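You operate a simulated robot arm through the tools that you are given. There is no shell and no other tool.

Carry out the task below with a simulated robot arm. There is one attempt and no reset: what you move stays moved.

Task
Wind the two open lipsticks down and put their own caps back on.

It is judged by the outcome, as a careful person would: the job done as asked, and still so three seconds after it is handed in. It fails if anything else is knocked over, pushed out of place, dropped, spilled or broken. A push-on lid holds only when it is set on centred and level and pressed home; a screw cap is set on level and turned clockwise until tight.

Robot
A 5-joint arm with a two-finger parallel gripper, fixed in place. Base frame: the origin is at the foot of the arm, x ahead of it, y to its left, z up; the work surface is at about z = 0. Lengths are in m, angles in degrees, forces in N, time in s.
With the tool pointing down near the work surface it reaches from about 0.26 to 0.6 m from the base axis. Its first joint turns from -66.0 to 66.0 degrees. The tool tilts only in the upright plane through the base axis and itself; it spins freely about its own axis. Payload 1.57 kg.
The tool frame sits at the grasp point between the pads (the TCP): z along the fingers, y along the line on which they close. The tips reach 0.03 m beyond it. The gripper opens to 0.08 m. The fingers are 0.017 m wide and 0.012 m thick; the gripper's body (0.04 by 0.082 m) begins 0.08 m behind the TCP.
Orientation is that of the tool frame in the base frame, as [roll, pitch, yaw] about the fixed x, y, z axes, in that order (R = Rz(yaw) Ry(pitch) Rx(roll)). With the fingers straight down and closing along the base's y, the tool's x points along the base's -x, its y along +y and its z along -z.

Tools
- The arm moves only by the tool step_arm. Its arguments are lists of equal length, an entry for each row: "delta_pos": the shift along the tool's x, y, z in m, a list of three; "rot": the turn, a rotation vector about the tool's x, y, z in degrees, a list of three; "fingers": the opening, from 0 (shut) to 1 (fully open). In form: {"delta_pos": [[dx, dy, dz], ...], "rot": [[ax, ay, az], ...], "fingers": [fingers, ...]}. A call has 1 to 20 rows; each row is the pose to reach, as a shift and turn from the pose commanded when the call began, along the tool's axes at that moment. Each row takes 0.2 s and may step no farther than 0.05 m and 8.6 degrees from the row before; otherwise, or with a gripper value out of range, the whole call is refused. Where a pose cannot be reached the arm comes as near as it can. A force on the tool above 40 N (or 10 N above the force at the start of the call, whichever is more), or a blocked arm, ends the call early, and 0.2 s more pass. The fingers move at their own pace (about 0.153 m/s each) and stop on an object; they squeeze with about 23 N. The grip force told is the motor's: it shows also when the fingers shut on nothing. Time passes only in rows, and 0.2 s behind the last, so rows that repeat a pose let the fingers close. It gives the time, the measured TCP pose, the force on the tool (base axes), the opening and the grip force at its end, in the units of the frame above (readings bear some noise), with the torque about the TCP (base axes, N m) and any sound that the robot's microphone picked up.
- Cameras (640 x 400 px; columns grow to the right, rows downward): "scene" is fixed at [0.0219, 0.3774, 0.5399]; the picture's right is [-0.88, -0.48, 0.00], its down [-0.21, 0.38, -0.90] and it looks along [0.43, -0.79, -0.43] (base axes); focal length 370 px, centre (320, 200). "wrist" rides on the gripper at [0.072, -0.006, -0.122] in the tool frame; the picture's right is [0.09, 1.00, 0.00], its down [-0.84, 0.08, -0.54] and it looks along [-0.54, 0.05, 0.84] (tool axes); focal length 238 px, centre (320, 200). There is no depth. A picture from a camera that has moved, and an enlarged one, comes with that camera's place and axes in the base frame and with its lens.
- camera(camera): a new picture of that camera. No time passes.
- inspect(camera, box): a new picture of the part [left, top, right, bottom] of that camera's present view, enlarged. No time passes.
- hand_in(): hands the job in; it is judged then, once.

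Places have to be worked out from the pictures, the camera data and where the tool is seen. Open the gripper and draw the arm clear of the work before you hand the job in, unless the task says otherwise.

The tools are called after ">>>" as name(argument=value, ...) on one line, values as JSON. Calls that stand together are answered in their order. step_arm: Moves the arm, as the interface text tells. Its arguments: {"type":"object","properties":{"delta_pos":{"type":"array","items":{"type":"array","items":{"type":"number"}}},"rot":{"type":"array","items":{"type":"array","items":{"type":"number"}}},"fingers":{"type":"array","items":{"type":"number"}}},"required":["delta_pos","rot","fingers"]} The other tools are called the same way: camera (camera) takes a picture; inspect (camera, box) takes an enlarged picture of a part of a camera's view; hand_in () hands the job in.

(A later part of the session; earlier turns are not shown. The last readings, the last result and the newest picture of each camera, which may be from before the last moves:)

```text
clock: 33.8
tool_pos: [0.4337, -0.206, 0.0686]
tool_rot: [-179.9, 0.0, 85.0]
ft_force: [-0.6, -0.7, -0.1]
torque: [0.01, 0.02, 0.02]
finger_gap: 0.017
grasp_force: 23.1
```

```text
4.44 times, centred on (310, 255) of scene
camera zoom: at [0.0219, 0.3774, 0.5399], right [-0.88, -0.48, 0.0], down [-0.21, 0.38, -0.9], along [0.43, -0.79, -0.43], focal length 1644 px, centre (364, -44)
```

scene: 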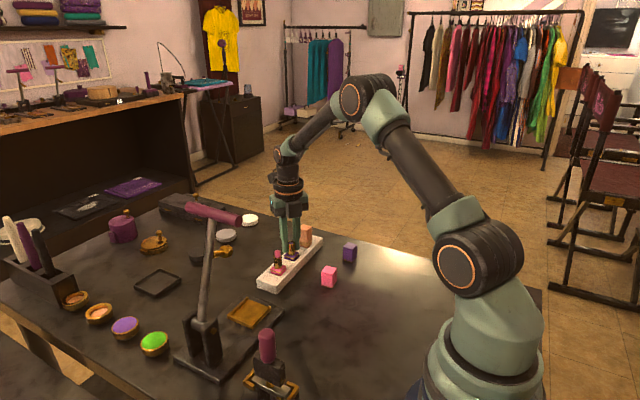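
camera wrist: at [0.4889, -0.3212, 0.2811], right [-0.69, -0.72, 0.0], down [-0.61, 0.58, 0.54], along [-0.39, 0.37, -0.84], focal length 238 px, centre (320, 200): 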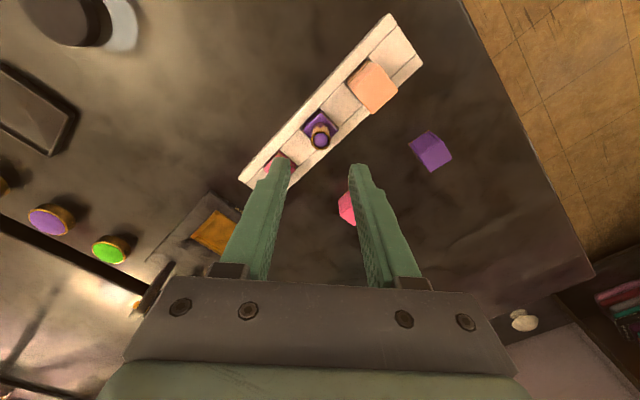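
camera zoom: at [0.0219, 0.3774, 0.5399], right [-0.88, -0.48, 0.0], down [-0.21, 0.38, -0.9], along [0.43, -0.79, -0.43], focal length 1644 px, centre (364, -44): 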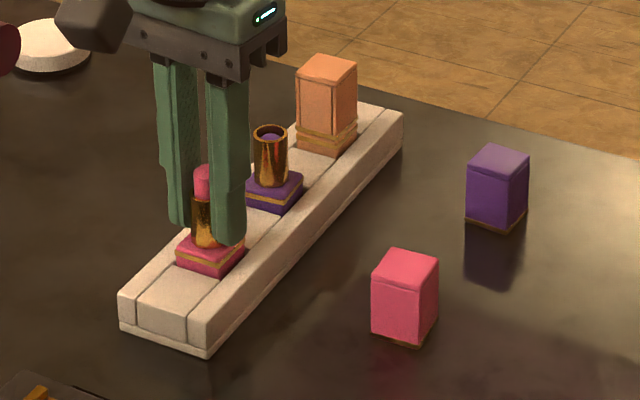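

Gripped without disturbing the stand. I wind counter-clockwise 150° (yaw 85→235).

>>> step_arm(delta_pos=[[0, 0, 0], [0, 0, 0], [0, 0, 0], [0, 0, 0], [0, 0, 0], [0, 0, 0], [0, 0, 0], [0, 0, 0], [0, 0, 0], [0, 0, 0], [0, 0, 0], [0, 0, 0], [0, 0, 0], [0, 0, 0], [0, 0, 0], [0, 0, 0], [0, 0, 0], [0, 0, 0], [0, 0, 0], [0, 0, 0]], rot=[[0, 0, -7.5], [0, 0, -15], [0, 0, -22.5], [0, 0, -30], [0, 0, -37.5], [0, 0, -45], [0, 0, -52.5], [0, 0, -60], [0, 0, -67.5], [0, 0, -75], [0, 0, -82.5], [0, 0, -90], [0, 0, -97.5], [0, 0, -105], [0, 0, -112.5], [0, 0, -120], [0, 0, -127.5], [0, 0, -135], [0, 0, -142.5], [0, 0, -150]], fingers=[0.1, 0.1, 0.1, 0.1, 0.1, 0.1, 0.1, 0.1, 0.1, 0.1, 0.1, 0.1, 0.1, 0.1, 0.1, 0.1, 0.1, 0.1, 0.1, 0.1])

>>> inspect(camera="wrist", box=[240, 120, 400, 220])

>>> inspect(camera="scene", box=[250, 210, 370, 300])

```text
clock: 38.0
tool_pos: [0.4345, -0.2072, 0.0689]
tool_rot: [180.0, 0.0, -124.9]
ft_force: [0.0, 0.1, 0.6]
torque: [0.02, 0.03, -0.01]
finger_gap: 0.017
grasp_force: 23.1
```

```text
4.00 times, centred on (320, 170) of wrist
camera zoom: at [0.398, -0.2699, 0.1911], right [-0.87, 0.49, 0.0], down [0.42, 0.73, 0.54], along [0.27, 0.47, -0.84], focal length 953 px, centre (320, 320)
```

zoom: 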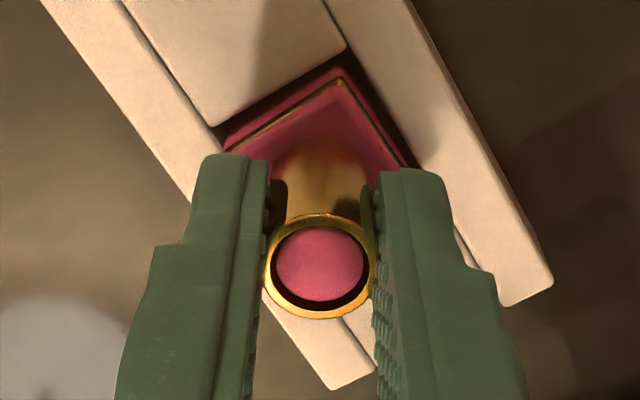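

```text
4.44 times, centred on (310, 255) of scene
camera zoom: at [0.0219, 0.3774, 0.5399], right [-0.88, -0.48, 0.0], down [-0.21, 0.38, -0.9], along [0.43, -0.79, -0.43], focal length 1644 px, centre (364, -44)
```

zoom: 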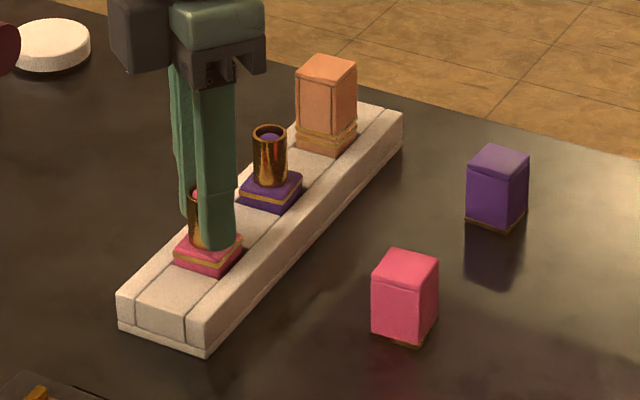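

Pink is now level with the rim and turning freely. I continue 40° and watch the torque for the stop.

>>> step_arm(delta_pos=[[0, 0, 0], [0, 0, 0], [0, 0, 0], [0, 0, 0], [0, 0, 0], [0, 0, 0], [0, 0, 0], [0, 0, 0]], rot=[[0, 0, -5], [0, 0, -10], [0, 0, -15], [0, 0, -20], [0, 0, -25], [0, 0, -30], [0, 0, -35], [0, 0, -40]], fingers=[0.1, 0.1, 0.1, 0.1, 0.1, 0.1, 0.1, 0.1])

>>> inspect(camera="wrist", box=[240, 120, 400, 220])

```text
clock: 39.8
tool_pos: [0.4336, -0.206, 0.0691]
tool_rot: [-180.0, -0.1, -84.9]
ft_force: [0.1, -0.9, 0.2]
torque: [-0.06, 0.0, 0.0]
finger_gap: 0.017
grasp_force: 22.9
```

```text
4.00 times, centred on (320, 170) of wrist
camera zoom: at [0.4465, -0.2779, 0.1911], right [-0.98, -0.18, 0.0], down [-0.15, 0.83, 0.54], along [-0.1, 0.53, -0.84], focal length 953 px, centre (320, 320)
```

zoom: 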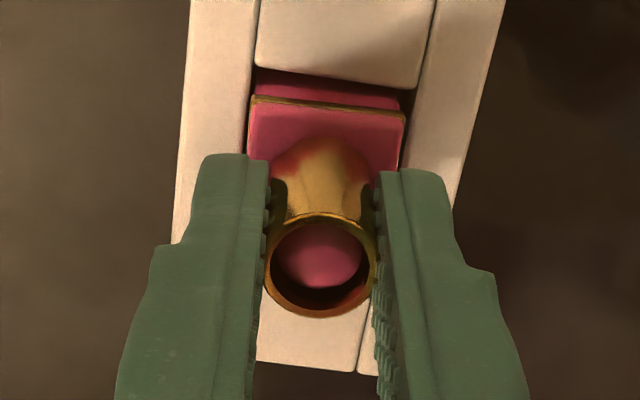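

No stop felt yet at 190° total, but the bullet is ~4–5 mm below the rim. I turn another 12°.

>>> step_arm(delta_pos=[[0, 0, 0], [0, 0, 0], [0, 0, 0]], rot=[[0, 0, -4], [0, 0, -8], [0, 0, -12]], fingers=[0.1, 0.1, 0.1])

>>> inspect(camera="wrist", box=[240, 120, 400, 220])

>>> inspect(camera="scene", box=[250, 210, 370, 300])

```text
clock: 40.6
tool_pos: [0.4335, -0.207, 0.0691]
tool_rot: [180.0, 0.0, -73.0]
ft_force: [-0.3, 0.1, -0.3]
torque: [-0.03, 0.09, -0.02]
finger_gap: 0.0168
grasp_force: 23.1
```

```text
4.00 times, centred on (320, 170) of wrist
camera zoom: at [0.4608, -0.2737, 0.1909], right [-0.93, -0.38, 0.0], down [-0.32, 0.78, 0.54], along [-0.21, 0.5, -0.84], focal length 953 px, centre (320, 320)
```

zoom: 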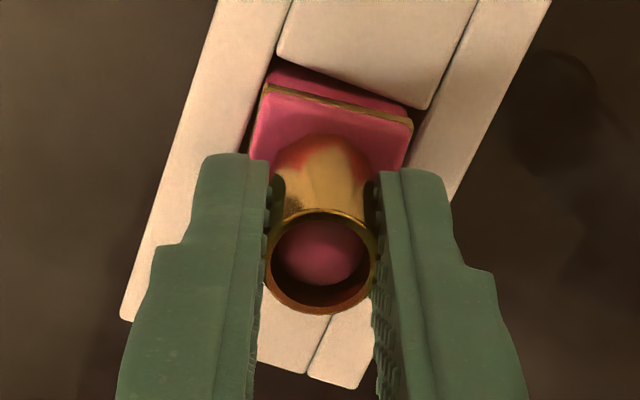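

```text
4.44 times, centred on (310, 255) of scene
camera zoom: at [0.0219, 0.3774, 0.5399], right [-0.88, -0.48, 0.0], down [-0.21, 0.38, -0.9], along [0.43, -0.79, -0.43], focal length 1644 px, centre (364, -44)
```

zoom: 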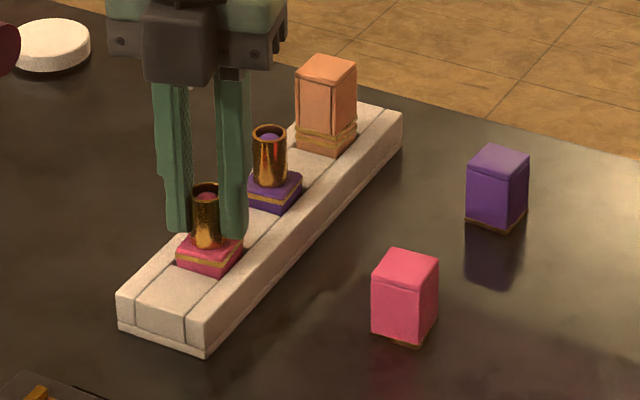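

In the last 12° the pink base itself began to turn with the tube inside its pocket slack, so the bottom stop is reached (about 195°). While still gripping, I nudge the pink end of the stand about 4 mm in +x to undo the earlier ~3 mm offset at this end, easing the spin back 3°.

>>> step_arm(delta_pos=[[0.0, 0.0, 0], [0.0004, -0.0013, 0], [0.0008, -0.0026, 0], [0.0012, -0.0038, 0], [0.0012, -0.0038, 0]], rot=[[0, 0, 3], [0, 0, 3], [0, 0, 3], [0, 0, 3], [0, 0, 3]], fingers=[0.1, 0.1, 0.1, 0.1, 0.1])

>>> inspect(camera="scene", box=[250, 210, 370, 300])

```text
clock: 41.8
tool_pos: [0.4379, -0.2063, 0.0692]
tool_rot: [180.0, 0.1, -75.9]
ft_force: [-3.0, 0.8, 1.4]
torque: [0.06, 0.13, -0.01]
finger_gap: 0.0173
grasp_force: 23.4
```

```text
4.44 times, centred on (310, 255) of scene
camera zoom: at [0.0219, 0.3774, 0.5399], right [-0.88, -0.48, 0.0], down [-0.21, 0.38, -0.9], along [0.43, -0.79, -0.43], focal length 1644 px, centre (364, -44)
```

zoom: 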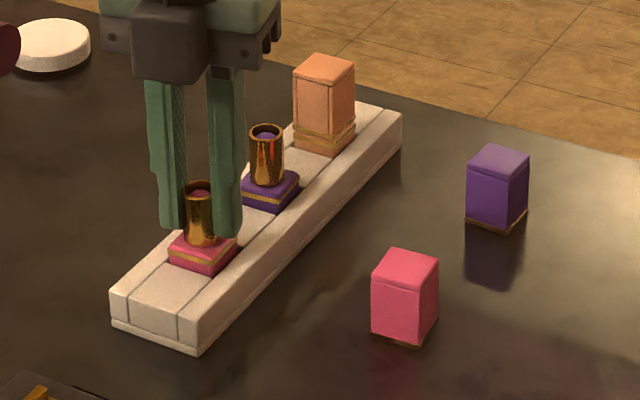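

The stand is back at its original place (corners match within about 1 px). I release pink and rise.

>>> step_arm(delta_pos=[[0, 0, 0], [0, 0, 0], [0, 0, -0.03], [0, 0, -0.06], [0, 0, -0.09], [0, 0, -0.09]], rot=[[0, 0, 0], [0, 0, 0], [0, 0, 0], [0, 0, 0], [0, 0, 0], [0, 0, 0]], fingers=[0.5, 0.5, 0.5, 0.5, 0.5, 0.5])

>>> inspect(camera="scene", box=[250, 210, 370, 300])

>>> inspect(camera="wrist", box=[240, 100, 400, 200])

```text
clock: 43.2
tool_pos: [0.4381, -0.2061, 0.1593]
tool_rot: [-179.9, 0.0, -76.1]
ft_force: [-0.1, 0.5, 0.2]
torque: [-0.04, 0.0, -0.01]
finger_gap: 0.0401
grasp_force: 0.0
```

```text
4.44 times, centred on (310, 255) of scene
camera zoom: at [0.0219, 0.3774, 0.5399], right [-0.88, -0.48, 0.0], down [-0.21, 0.38, -0.9], along [0.43, -0.79, -0.43], focal length 1644 px, centre (364, -44)
```

zoom: 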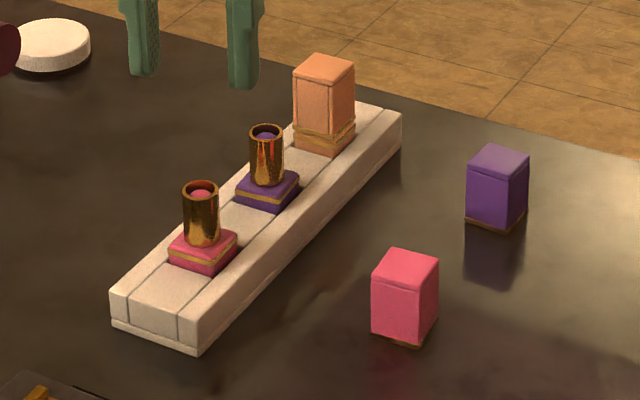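

```text
4.00 times, centred on (320, 150) of wrist
camera zoom: at [0.4606, -0.2749, 0.2811], right [-0.94, -0.33, 0.0], down [-0.28, 0.79, 0.54], along [-0.18, 0.51, -0.84], focal length 953 px, centre (320, 400)
```

zoom: 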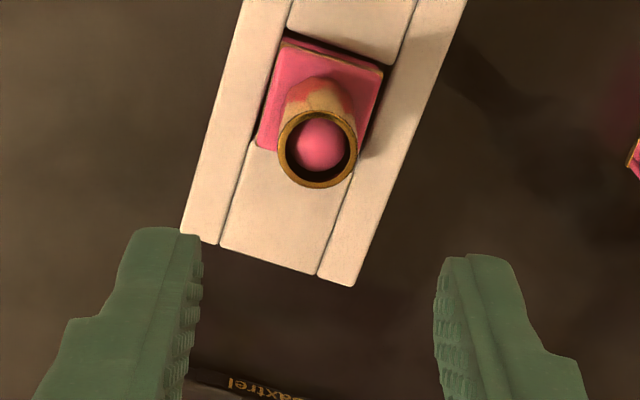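

Both lipsticks are wound down and stand upright, and the stand is in its place. Now I go above the purple cap at about (0.329, -0.342), turning to yaw ≈177° to match it.

>>> step_arm(delta_pos=[[0.0075, 0.00985, 0], [0.0151, 0.0197, 0], [0.0226, 0.0296, 0], [0.0301, 0.0394, 0], [0.0376, 0.0493, 0], [0.0452, 0.0591, 0], [0.0527, 0.069, 0], [0.0602, 0.0788, 0], [0.0678, 0.0887, 0], [0.0753, 0.0985, 0], [0.0828, 0.1084, 0], [0.0903, 0.1182, 0], [0.0979, 0.1281, 0], [0.1054, 0.1379, 0], [0.1054, 0.1379, 0]], rot=[[0, 0, 7.64], [0, 0, 15.3], [0, 0, 22.9], [0, 0, 30.6], [0, 0, 38.2], [0, 0, 45.9], [0, 0, 53.5], [0, 0, 61.1], [0, 0, 68.8], [0, 0, 76.4], [0, 0, 84.1], [0, 0, 91.7], [0, 0, 99.4], [0, 0, 107], [0, 0, 107]], fingers=[0.6, 0.6, 0.6, 0.6, 0.6, 0.6, 0.6, 0.6, 0.6, 0.6, 0.6, 0.6, 0.6, 0.6, 0.6])

>>> inspect(camera="wrist", box=[240, 90, 400, 190])

>>> camera(camera="wrist")

```text
clock: 46.4
tool_pos: [0.3285, -0.3436, 0.1598]
tool_rot: [-180.0, -0.1, 176.8]
ft_force: [-0.5, -0.7, 0.0]
torque: [0.0, 0.0, 0.02]
finger_gap: 0.0479
grasp_force: 0.1
```

```text
4.00 times, centred on (320, 140) of wrist
camera zoom: at [0.2571, -0.346, 0.2807], right [-0.04, 1.0, 0.0], down [0.84, 0.03, 0.54], along [0.54, 0.02, -0.84], focal length 953 px, centre (320, 440)
```

zoom: 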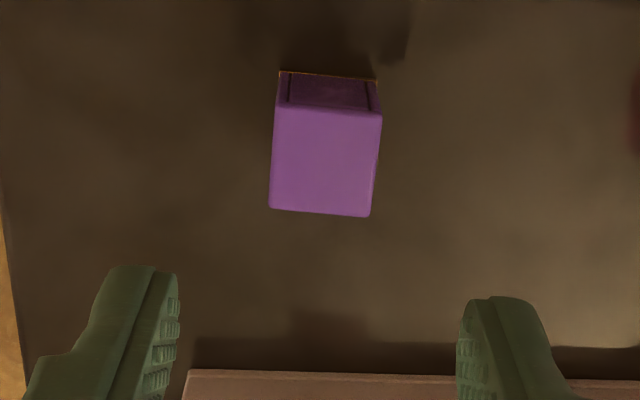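

```text
taken
camera wrist: at [0.2571, -0.346, 0.2807], right [-0.04, 1.0, 0.0], down [0.84, 0.03, 0.54], along [0.54, 0.02, -0.84], focal length 238 px, centre (320, 200)
```

wrist: 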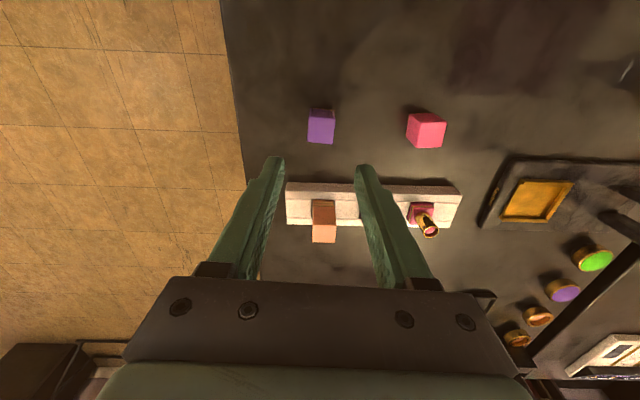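

The cap's top face centres at about (0.329, -0.342), yaw about -2.6°, straight under the gripper (1 mm sideways). I descend to TCP z≈0.045, check, then close.

>>> step_arm(delta_pos=[[0, 0.001, 0.03], [0, 0.001, 0.06], [0, 0.001, 0.085], [0, 0.001, 0.105], [0, 0.001, 0.1147], [0, 0.001, 0.1147]], rot=[[0, 0, 0], [0, 0, 0], [0, 0, 0], [0, 0, 0], [0, 0, 0], [0, 0, 0]], fingers=[0.6, 0.6, 0.6, 0.6, 0.6, 0.6])

>>> inspect(camera="wrist", box=[240, 120, 400, 220])

>>> inspect(camera="scene", box=[310, 220, 390, 280])

```text
clock: 47.8
tool_pos: [0.3296, -0.3406, 0.0443]
tool_rot: [179.9, 0.0, 177.0]
ft_force: [-0.5, 0.0, -0.1]
torque: [0.01, 0.01, 0.0]
finger_gap: 0.0482
grasp_force: 0.1
```

```text
4.00 times, centred on (320, 170) of wrist
camera zoom: at [0.2573, -0.3444, 0.166], right [-0.04, 1.0, 0.0], down [0.84, 0.03, 0.54], along [0.54, 0.02, -0.84], focal length 953 px, centre (320, 320)
```

zoom: 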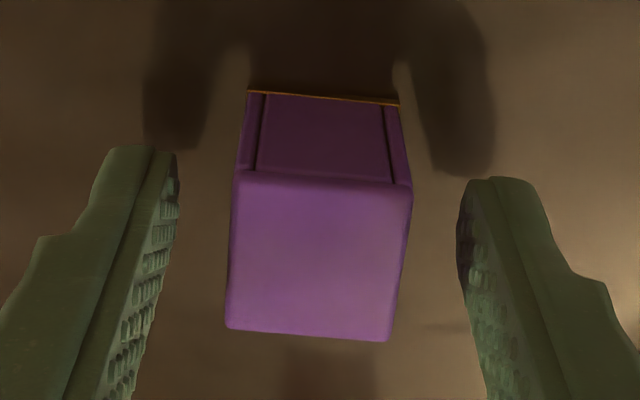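

```text
6.67 times, centred on (350, 250) of scene
camera zoom: at [0.0219, 0.3774, 0.5399], right [-0.88, -0.48, 0.0], down [-0.21, 0.38, -0.9], along [0.43, -0.79, -0.43], focal length 2466 px, centre (120, -133)
```

zoom: 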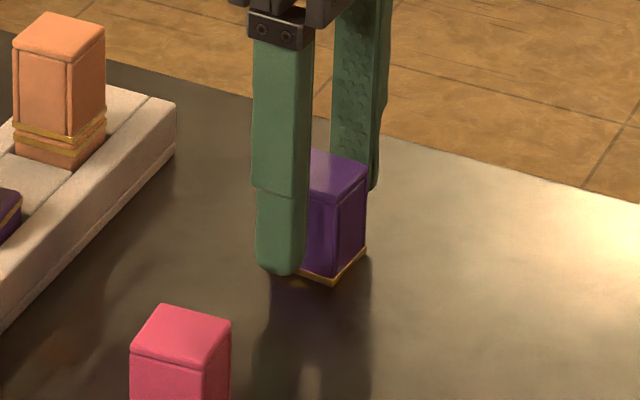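

The cap is aligned with the pads. I close the fingers on it.

>>> step_arm(delta_pos=[[0, 0, 0], [0, 0, 0], [0, 0, 0], [0, 0, 0]], rot=[[0, 0, 0], [0, 0, 0], [0, 0, 0], [0, 0, 0]], fingers=[0.4, 0.25, 0.2, 0.2])

>>> inspect(camera="wrist", box=[240, 120, 400, 220])

```text
clock: 48.8
tool_pos: [0.3301, -0.3408, 0.0439]
tool_rot: [180.0, 0.0, 177.0]
ft_force: [-0.6, -1.3, -0.9]
torque: [-0.04, -0.02, 0.02]
finger_gap: 0.0261
grasp_force: 23.3
```

```text
4.00 times, centred on (320, 170) of wrist
camera zoom: at [0.2573, -0.3444, 0.1663], right [-0.04, 1.0, 0.0], down [0.84, 0.03, 0.54], along [0.54, 0.02, -0.84], focal length 953 px, centre (320, 320)
```

zoom: 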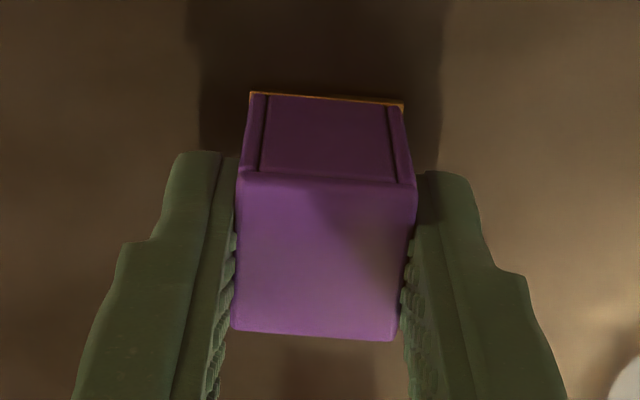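

Gripped squarely (26.1 mm). I lift the cap straight up, then carry it high to just beyond the purple lipstick, so the camera can see the base before placing.

>>> step_arm(delta_pos=[[0, 0, -0.01], [0, 0, -0.04], [0, 0, -0.08], [0, 0, -0.12], [-0.022, 0.013, -0.12], [-0.044, 0.026, -0.12], [-0.066, 0.039, -0.12], [-0.088, 0.052, -0.12], [-0.11, 0.065, -0.12], [-0.1321, 0.0777, -0.12], [-0.1321, 0.0777, -0.12]], rot=[[0, 0, 0], [0, 0, 0], [0, 0, 0], [0, 0, 0], [0, 0, 0], [0, 0, 0], [0, 0, 0], [0, 0, 0], [0, 0, 0], [0, 0, 0], [0, 0, 0]], fingers=[0.2, 0.2, 0.2, 0.2, 0.2, 0.2, 0.2, 0.2, 0.2, 0.2, 0.2])

>>> camera(camera="wrist")

>>> inspect(camera="wrist", box=[260, 60, 420, 160])

>>> inspect(camera="scene", box=[240, 180, 380, 300])

```text
clock: 51.2
tool_pos: [0.465, -0.2714, 0.1639]
tool_rot: [180.0, 0.0, 176.9]
ft_force: [0.6, 0.1, 0.3]
torque: [-0.01, 0.0, 0.0]
finger_gap: 0.0255
grasp_force: 23.2
```

```text
taken
camera wrist: at [0.3924, -0.2732, 0.2858], right [-0.04, 1.0, 0.0], down [0.84, 0.03, 0.54], along [0.54, 0.02, -0.84], focal length 238 px, centre (320, 200)
```

wrist: 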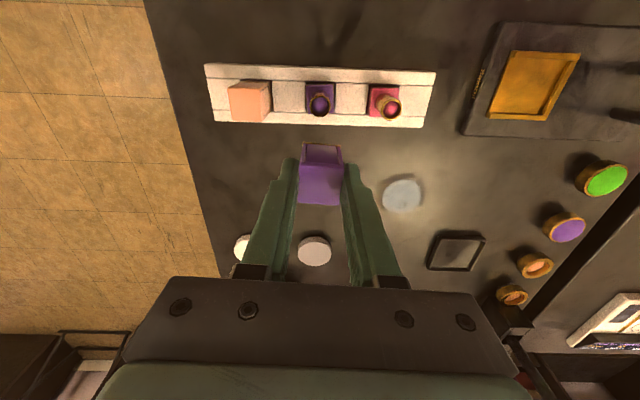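

```text
4.00 times, centred on (340, 110) of wrist
camera zoom: at [0.3924, -0.2732, 0.2858], right [-0.04, 1.0, 0.0], down [0.84, 0.03, 0.54], along [0.54, 0.02, -0.84], focal length 953 px, centre (240, 560)
```

zoom: 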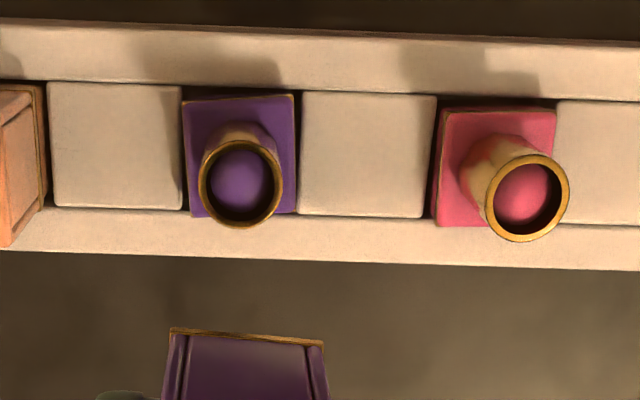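

```text
3.33 times, centred on (310, 240) of scene
camera zoom: at [0.0219, 0.3774, 0.5399], right [-0.88, -0.48, 0.0], down [-0.21, 0.38, -0.9], along [0.43, -0.79, -0.43], focal length 1233 px, centre (353, 67)
```

zoom: 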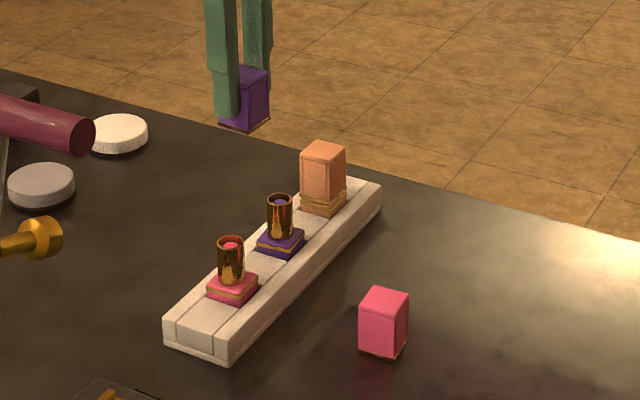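

This is a near top-down view of both bases. I zoom further to measure their exact position and yaw.

>>> inspect(camera="wrist", box=[295, 70, 355, 125])

>>> inspect(camera="wrist", box=[280, 130, 360, 210])

>>> inspect(camera="wrist", box=[355, 70, 415, 125])

```text
7.27 times, centred on (325, 98) of wrist
camera zoom: at [0.3924, -0.2732, 0.2858], right [-0.04, 1.0, 0.0], down [0.84, 0.03, 0.54], along [0.54, 0.02, -0.84], focal length 1734 px, centre (284, 946)
```

zoom: 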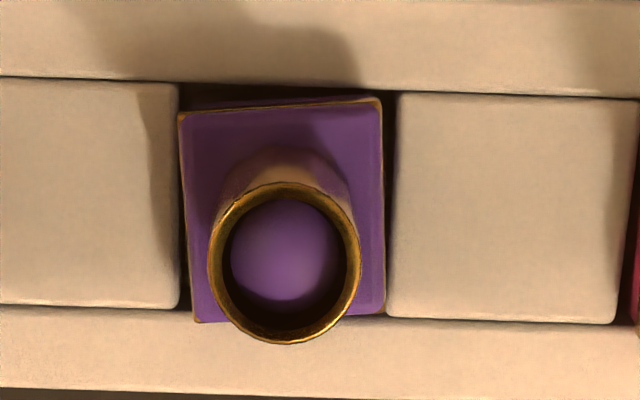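

```text
5.00 times, centred on (320, 170) of wrist
camera zoom: at [0.3924, -0.2732, 0.2858], right [-0.04, 1.0, 0.0], down [0.84, 0.03, 0.54], along [0.54, 0.02, -0.84], focal length 1192 px, centre (320, 350)
```

zoom: 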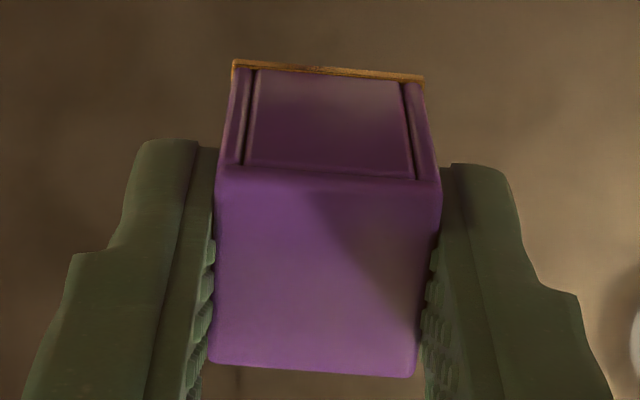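

```text
7.27 times, centred on (385, 98) of wrist
camera zoom: at [0.3924, -0.2732, 0.2858], right [-0.04, 1.0, 0.0], down [0.84, 0.03, 0.54], along [0.54, 0.02, -0.84], focal length 1734 px, centre (-153, 946)
```

zoom: 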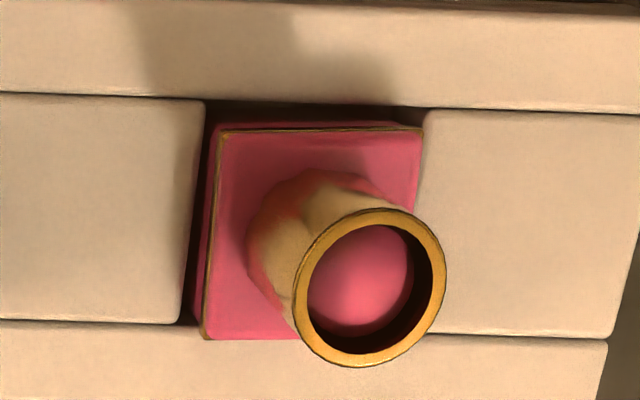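

Measured from this view, the purple base centre is about 28 mm back from the held cap and turned +5° (pocket slack). The cap is aligned with the fingers. I move back 28 mm, turn the cap to match (yaw 185°), and lower until the cap's mouth is ~1 cm above the tube rim for a check.

>>> step_arm(delta_pos=[[0.007, -0.0006, 0], [0.014, -0.0013, 0], [0.021, -0.002, 0], [0.028, -0.0026, 0], [0.028, -0.0026, 0.02], [0.028, -0.0026, 0.035], [0.028, -0.0026, 0.0455], [0.028, -0.0026, 0.0455]], rot=[[0, 0, -2], [0, 0, -4], [0, 0, -6], [0, 0, -8], [0, 0, -8], [0, 0, -8], [0, 0, -8], [0, 0, -8]], fingers=[0.2, 0.2, 0.2, 0.2, 0.2, 0.2, 0.2, 0.2])

>>> inspect(camera="wrist", box=[260, 100, 380, 190])

>>> inspect(camera="scene", box=[262, 200, 342, 270])

```text
clock: 53.0
tool_pos: [0.4383, -0.2704, 0.1187]
tool_rot: [180.0, 0.1, -175.0]
ft_force: [-0.8, -0.1, 0.4]
torque: [-0.01, -0.05, 0.02]
finger_gap: 0.0258
grasp_force: 22.6
```

```text
4.44 times, centred on (320, 145) of wrist
camera zoom: at [0.3664, -0.2846, 0.2402], right [-0.18, 0.98, 0.0], down [0.83, 0.15, 0.54], along [0.53, 0.1, -0.84], focal length 1059 px, centre (320, 444)
```

zoom: 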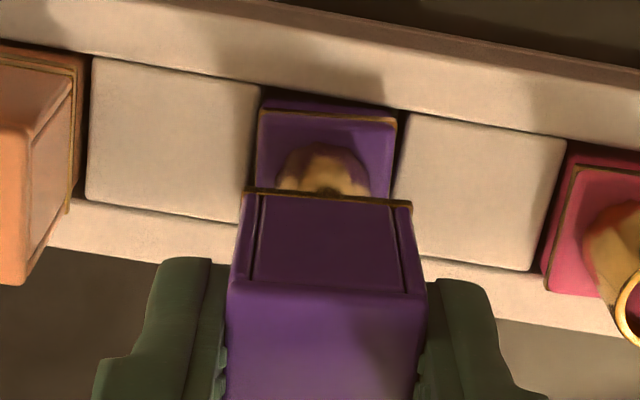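

```text
5.71 times, centred on (302, 235) of scene
camera zoom: at [0.0219, 0.3774, 0.5399], right [-0.88, -0.48, 0.0], down [-0.21, 0.38, -0.9], along [0.43, -0.79, -0.43], focal length 2114 px, centre (423, 0)
```

zoom: 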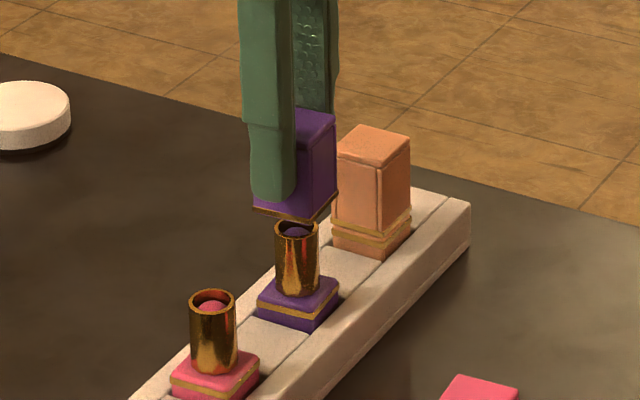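

The alignment looks close: laterally equal, with possibly ~1 mm difference along x. I zoom the scene camera for an independent check.

>>> inspect(camera="scene", box=[300, 215, 325, 260])

>>> inspect(camera="scene", box=[302, 230, 324, 244])

>>> inspect(camera="scene", box=[302, 244, 324, 258])

```text
8.89 times, centred on (312, 238) of scene
camera zoom: at [0.0219, 0.3774, 0.5399], right [-0.88, -0.48, 0.0], down [-0.21, 0.38, -0.9], along [0.43, -0.79, -0.43], focal length 3288 px, centre (387, -133)
```

zoom: 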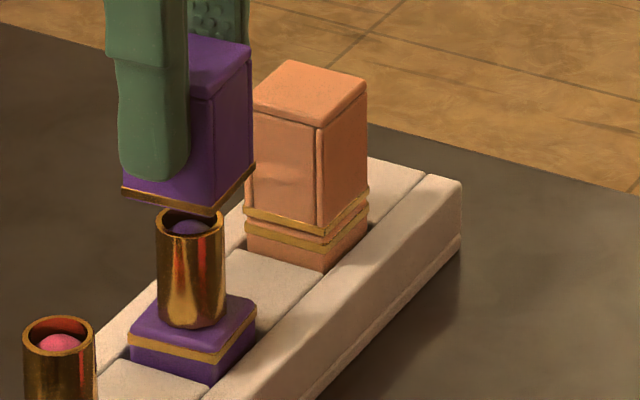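

```text
16.00 times, centred on (313, 237) of scene
camera zoom: at [0.0219, 0.3774, 0.5399], right [-0.88, -0.48, 0.0], down [-0.21, 0.38, -0.9], along [0.43, -0.79, -0.43], focal length 5918 px, centre (432, -392)
```

zoom: 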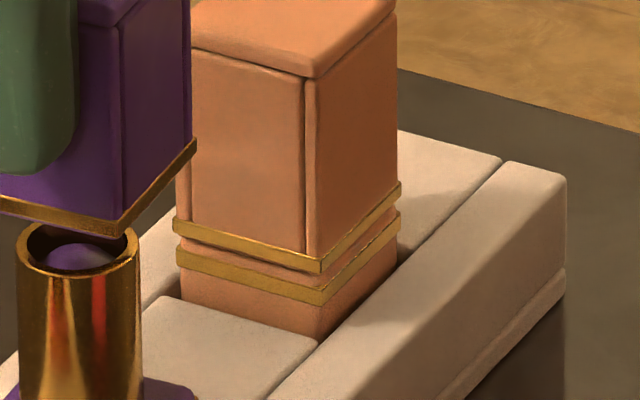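

```text
16.00 times, centred on (313, 251) of scene
camera zoom: at [0.0219, 0.3774, 0.5399], right [-0.88, -0.48, 0.0], down [-0.21, 0.38, -0.9], along [0.43, -0.79, -0.43], focal length 5918 px, centre (432, -616)
```

zoom: 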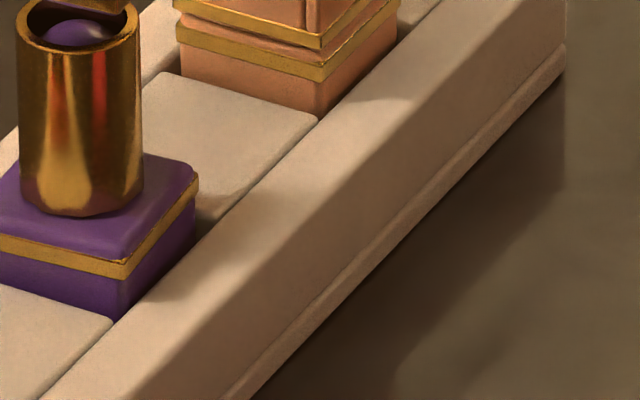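

The scene view shows the cap centred over the base within about 0.3 mm across that view. I shift 0.6 mm toward the base and lower slowly over the tube, stopping with the cap mouth ~6 mm above the base to check the edges directly.

>>> step_arm(delta_pos=[[0.0006, 0, 0], [0.0006, 0, 0.006], [0.0006, 0, 0.01], [0.0006, 0, 0.014], [0.0006, 0, 0.018], [0.0006, 0, 0.022], [0.0006, 0, 0.026], [0.0006, 0, 0.03], [0.0006, 0, 0.034], [0.0006, 0, 0.036], [0.0006, 0, 0.036]], rot=[[0, 0, 0], [0, 0, 0], [0, 0, 0], [0, 0, 0], [0, 0, 0], [0, 0, 0], [0, 0, 0], [0, 0, 0], [0, 0, 0], [0, 0, 0], [0, 0, 0]], fingers=[0.2, 0.2, 0.2, 0.2, 0.2, 0.2, 0.2, 0.2, 0.2, 0.2, 0.2])

>>> inspect(camera="wrist", box=[260, 110, 380, 200])

>>> inspect(camera="scene", box=[295, 232, 325, 258])

```text
clock: 55.4
tool_pos: [0.4365, -0.2708, 0.0832]
tool_rot: [179.9, 0.0, -174.9]
ft_force: [0.6, 0.1, -0.3]
torque: [0.01, -0.02, -0.01]
finger_gap: 0.0258
grasp_force: 23.6
```

```text
4.44 times, centred on (320, 155) of wrist
camera zoom: at [0.3654, -0.2849, 0.205], right [-0.18, 0.98, 0.0], down [0.83, 0.15, 0.54], along [0.53, 0.1, -0.84], focal length 1059 px, centre (320, 400)
```

zoom: 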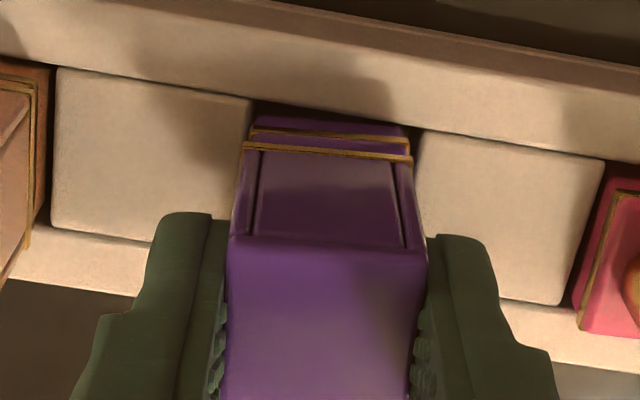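

```text
15.38 times, centred on (310, 245) of scene
camera zoom: at [0.0219, 0.3774, 0.5399], right [-0.88, -0.48, 0.0], down [-0.21, 0.38, -0.9], along [0.43, -0.79, -0.43], focal length 5691 px, centre (474, -492)
```

zoom: 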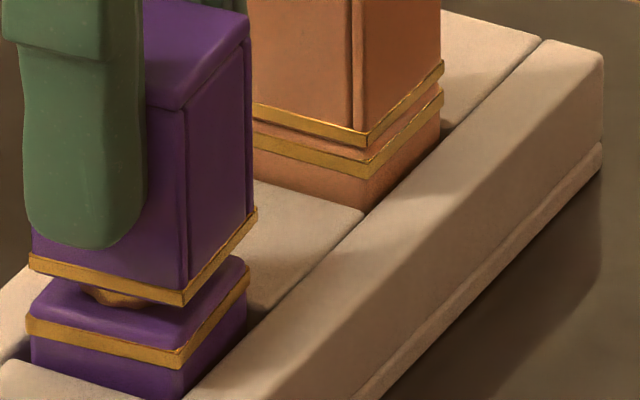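

Both cameras now agree that the cap is ~0.9 mm too far toward the base and 0.3 mm in y, with yaw matching. It needs about 5.6 mm more to seat, judging by the orange lipstick. I correct sideways, then lower gently.

>>> step_arm(delta_pos=[[-0.0009, 0.0002, 0], [-0.0009, 0.0002, 0], [-0.0009, 0.0002, 0.001], [-0.0009, 0.0002, 0.002], [-0.0009, 0.0002, 0.003]], rot=[[0, 0, 0], [0, 0, 0], [0, 0, 0], [0, 0, 0], [0, 0, 0]], fingers=[0.2, 0.2, 0.2, 0.2, 0.2])

>>> inspect(camera="wrist", box=[290, 125, 350, 165])

>>> inspect(camera="scene", box=[295, 232, 325, 258])

```text
clock: 56.6
tool_pos: [0.4389, -0.2716, 0.0792]
tool_rot: [179.9, 0.0, -175.0]
ft_force: [0.0, -1.0, -0.8]
torque: [-0.01, 0.01, -0.03]
finger_gap: 0.0258
grasp_force: 22.9
```

```text
10.00 times, centred on (320, 145) of wrist
camera zoom: at [0.3664, -0.2848, 0.2016], right [-0.18, 0.98, 0.0], down [0.83, 0.15, 0.54], along [0.53, 0.1, -0.84], focal length 2384 px, centre (320, 750)
```

zoom: 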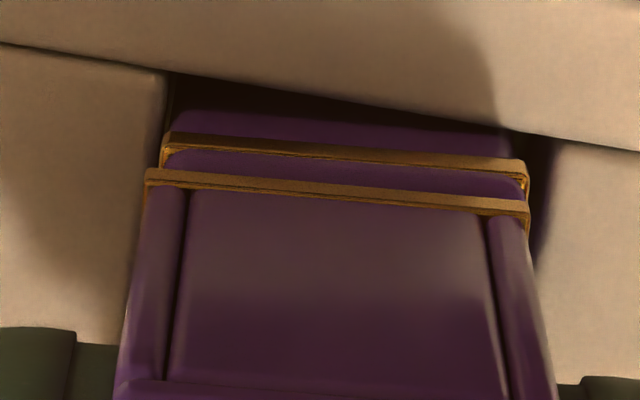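

```text
15.38 times, centred on (310, 245) of scene
camera zoom: at [0.0219, 0.3774, 0.5399], right [-0.88, -0.48, 0.0], down [-0.21, 0.38, -0.9], along [0.43, -0.79, -0.43], focal length 5691 px, centre (474, -492)
```

zoom: 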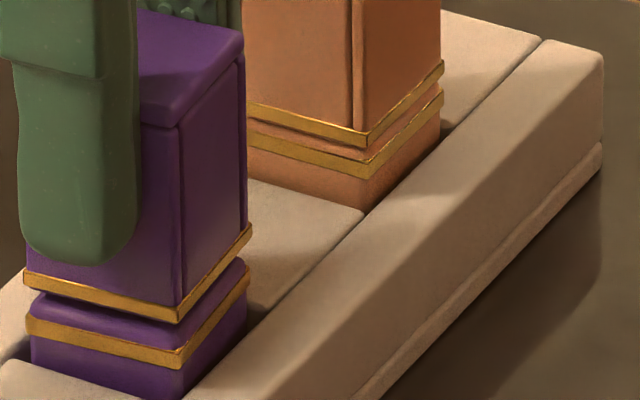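

The scene view now shows a match. The wrist view suggests ~0.6 mm remains in y, so I correct (-0.3, +0.6 mm) and lower the last ~3 mm until contact force shows.

>>> step_arm(delta_pos=[[0.0003, 0.0006, 0], [0.0003, 0.0006, 0.001], [0.0003, 0.0006, 0.002], [0.0003, 0.0006, 0.003], [0.0003, 0.0006, 0.0035]], rot=[[0, 0, 0], [0, 0, 0], [0, 0, 0], [0, 0, 0], [0, 0, 0]], fingers=[0.2, 0.2, 0.2, 0.2, 0.2])

>>> inspect(camera="wrist", box=[290, 125, 350, 165])

>>> inspect(camera="scene", box=[295, 232, 325, 258])

```text
clock: 57.8
tool_pos: [0.4378, -0.272, 0.0774]
tool_rot: [-179.9, 0.2, -175.0]
ft_force: [-6.1, 1.7, 17.5]
torque: [0.12, 0.33, 0.0]
finger_gap: 0.0258
grasp_force: 22.9
```

```text
10.00 times, centred on (320, 145) of wrist
camera zoom: at [0.3662, -0.2842, 0.1994], right [-0.18, 0.98, 0.0], down [0.83, 0.15, 0.54], along [0.53, 0.1, -0.84], focal length 2384 px, centre (320, 750)
```

zoom: 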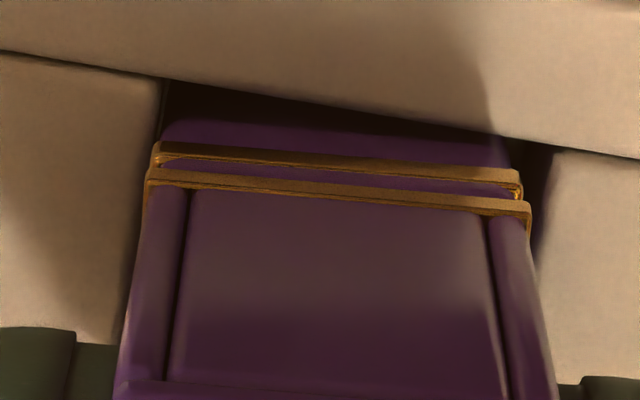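

```text
15.38 times, centred on (310, 245) of scene
camera zoom: at [0.0218, 0.3775, 0.5398], right [-0.88, -0.48, 0.0], down [-0.21, 0.38, -0.9], along [0.43, -0.79, -0.43], focal length 5691 px, centre (474, -492)
```

zoom: 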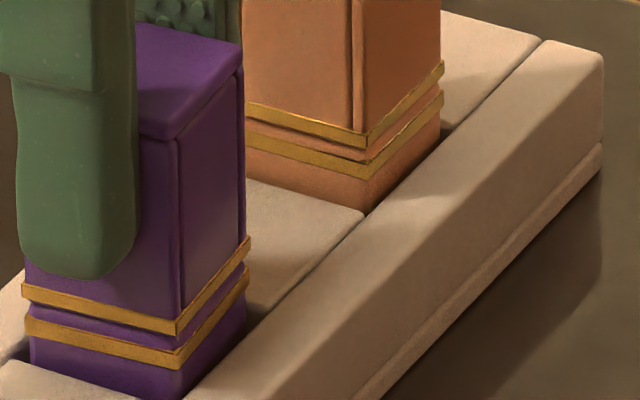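

Contact at 17.5 N, with a -6 N side force along x, matches the scene view: the cap is ~0.4–0.5 mm too far in +x, and y is centred. I shift 0.6 mm back toward the base to relieve it and press slightly further.

>>> step_arm(delta_pos=[[0.0003, 0, -0.0005], [0.0006, 0, -0.0005], [0.0006, 0, 0], [0.0006, 0, 0.0005], [0.0006, 0, 0.001]], rot=[[0, 0, 0], [0, 0, 0], [0, 0, 0], [0, 0, 0], [0, 0, 0]], fingers=[0.2, 0.2, 0.2, 0.2, 0.2])

>>> inspect(camera="wrist", box=[290, 125, 350, 165])

>>> inspect(camera="scene", box=[295, 232, 325, 258])

```text
clock: 59.0
tool_pos: [0.4373, -0.2708, 0.0772]
tool_rot: [-180.0, 0.1, -175.0]
ft_force: [1.4, 0.1, 18.7]
torque: [0.0, -0.06, 0.01]
finger_gap: 0.0259
grasp_force: 23.0
```

```text
10.00 times, centred on (320, 145) of wrist
camera zoom: at [0.3659, -0.2842, 0.198], right [-0.18, 0.98, 0.0], down [0.83, 0.15, 0.54], along [0.54, 0.1, -0.84], focal length 2384 px, centre (320, 750)
```

zoom: 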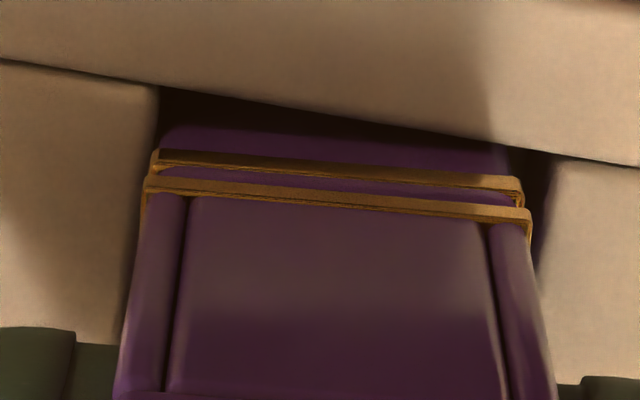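

```text
15.38 times, centred on (310, 245) of scene
camera zoom: at [0.0218, 0.3775, 0.5398], right [-0.88, -0.48, 0.0], down [-0.21, 0.38, -0.9], along [0.43, -0.79, -0.43], focal length 5691 px, centre (474, -492)
```

zoom: 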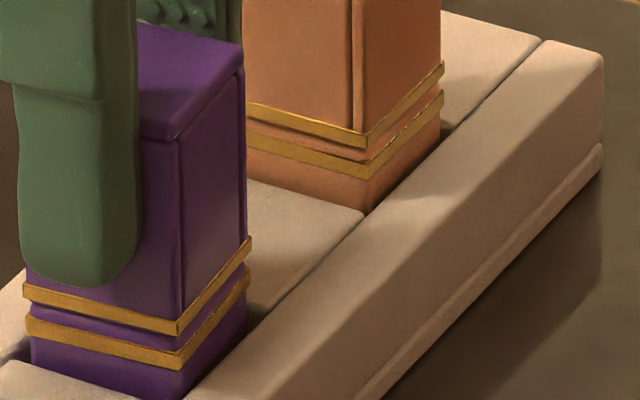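

Side forces are gone (1.4 N) with 18.7 N straight down, so the cap is centred and level. It sits ~0.6 mm above home compared with the orange one, so I press on in small steps.

>>> step_arm(delta_pos=[[0, 0, 0.0007], [0, 0, 0.0014], [0, 0, 0.0021], [0, 0, 0.0028], [0, 0, 0.0028]], rot=[[0, 0, 0], [0, 0, 0], [0, 0, 0], [0, 0, 0], [0, 0, 0]], fingers=[0.2, 0.2, 0.2, 0.2, 0.2])

>>> inspect(camera="wrist", box=[290, 125, 350, 165])

>>> inspect(camera="scene", box=[295, 232, 325, 258])

```text
clock: 60.2
tool_pos: [0.4361, -0.2703, 0.0736]
tool_rot: [179.9, 0.0, -174.9]
ft_force: [0.5, -2.6, 18.9]
torque: [-0.05, -0.01, 0.01]
finger_gap: 0.0259
grasp_force: 22.5
```

```text
10.00 times, centred on (320, 145) of wrist
camera zoom: at [0.3653, -0.2839, 0.1946], right [-0.18, 0.98, 0.0], down [0.83, 0.15, 0.54], along [0.53, 0.1, -0.84], focal length 2384 px, centre (320, 750)
```

zoom: 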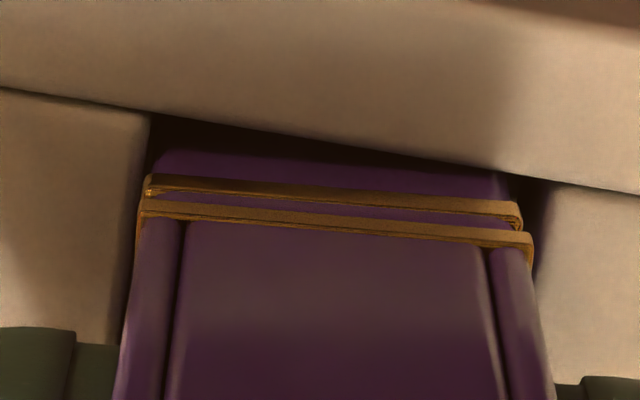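

```text
15.38 times, centred on (310, 245) of scene
camera zoom: at [0.0218, 0.3775, 0.5398], right [-0.88, -0.48, 0.0], down [-0.21, 0.38, -0.9], along [0.43, -0.79, -0.43], focal length 5691 px, centre (474, -492)
```

zoom: 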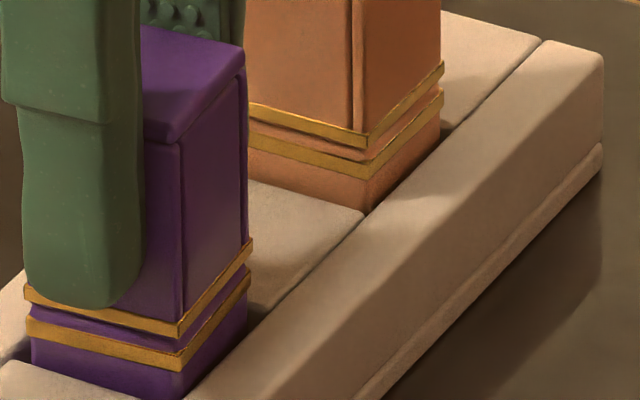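

The pads slid slightly down the cap at ~19 N, so gripping can't press it fully home. I release, rise, and close the fingers to press on the cap's top from above.

>>> step_arm(delta_pos=[[0, 0, 0], [0, 0, 0], [0, 0, -0.025], [0, 0, -0.047], [0, 0, -0.047], [0, 0, -0.047], [0, 0, -0.047]], rot=[[0, 0, 0], [0, 0, 0], [0, 0, 0], [0, 0, 0], [0, 0, 0], [0, 0, 0], [0, 0, 0]], fingers=[0.5, 0.5, 0.5, 0.3, 0, 0, 0])

>>> inspect(camera="wrist", box=[260, 100, 380, 190])

>>> inspect(camera="scene", box=[290, 220, 330, 258])

```text
clock: 61.8
tool_pos: [0.4366, -0.2705, 0.1189]
tool_rot: [-180.0, 0.0, -175.0]
ft_force: [-0.8, 0.0, -0.3]
torque: [0.03, -0.02, 0.01]
finger_gap: 0.0258
grasp_force: 23.1
```

```text
4.44 times, centred on (320, 145) of wrist
camera zoom: at [0.3657, -0.2843, 0.2413], right [-0.18, 0.98, 0.0], down [0.83, 0.15, 0.54], along [0.53, 0.1, -0.84], focal length 1059 px, centre (320, 444)
```

zoom: 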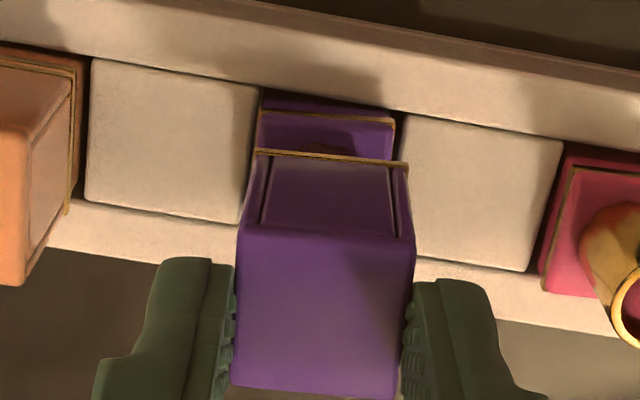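

```text
10.53 times, centred on (310, 239) of scene
camera zoom: at [0.0219, 0.3774, 0.5399], right [-0.88, -0.48, 0.0], down [-0.21, 0.38, -0.9], along [0.43, -0.79, -0.43], focal length 3894 px, centre (425, -210)
```

zoom: 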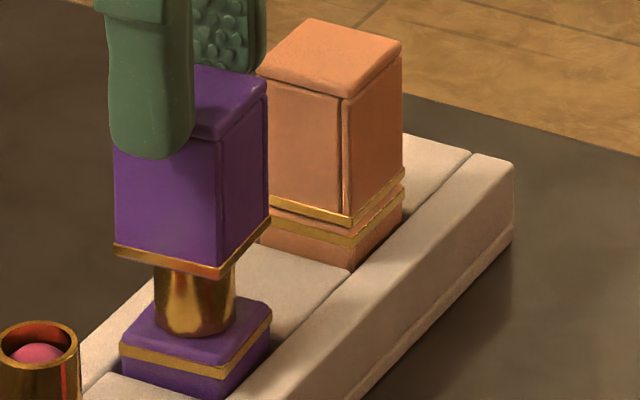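

The fingers re-closed before the tips had cleared the cap's top and lifted it ~20 mm, still level and still over the tube. I lower it straight back by 19 mm on the same line and check contact.

>>> step_arm(delta_pos=[[0, 0, 0.004], [0, 0, 0.008], [0, 0, 0.012], [0, 0, 0.015], [0, 0, 0.017], [0, 0, 0.0185], [0, 0, 0.0185]], rot=[[0, 0, 0], [0, 0, 0], [0, 0, 0], [0, 0, 0], [0, 0, 0], [0, 0, 0], [0, 0, 0]], fingers=[0.2, 0.2, 0.2, 0.2, 0.2, 0.2, 0.2])

>>> inspect(camera="wrist", box=[290, 110, 350, 150])

>>> inspect(camera="scene", box=[295, 232, 325, 258])

```text
clock: 63.4
tool_pos: [0.4375, -0.2704, 0.101]
tool_rot: [-180.0, 0.1, -175.0]
ft_force: [0.1, 0.2, -0.2]
torque: [-0.01, 0.0, -0.02]
finger_gap: 0.0259
grasp_force: 22.2
```

```text
10.00 times, centred on (320, 130) of wrist
camera zoom: at [0.3654, -0.284, 0.2227], right [-0.18, 0.98, 0.0], down [0.83, 0.15, 0.54], along [0.53, 0.1, -0.84], focal length 2384 px, centre (320, 900)
```

zoom: 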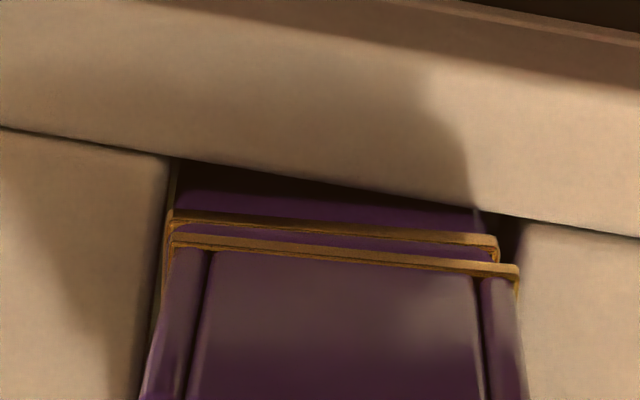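

```text
15.38 times, centred on (310, 245) of scene
camera zoom: at [0.0219, 0.3774, 0.5399], right [-0.88, -0.48, 0.0], down [-0.21, 0.38, -0.9], along [0.43, -0.79, -0.43], focal length 5691 px, centre (474, -492)
```

zoom: 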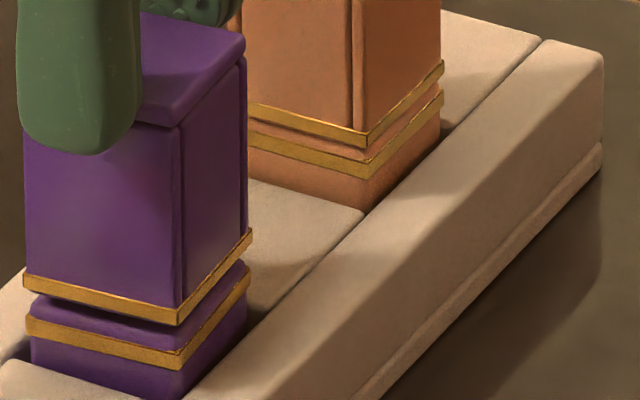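

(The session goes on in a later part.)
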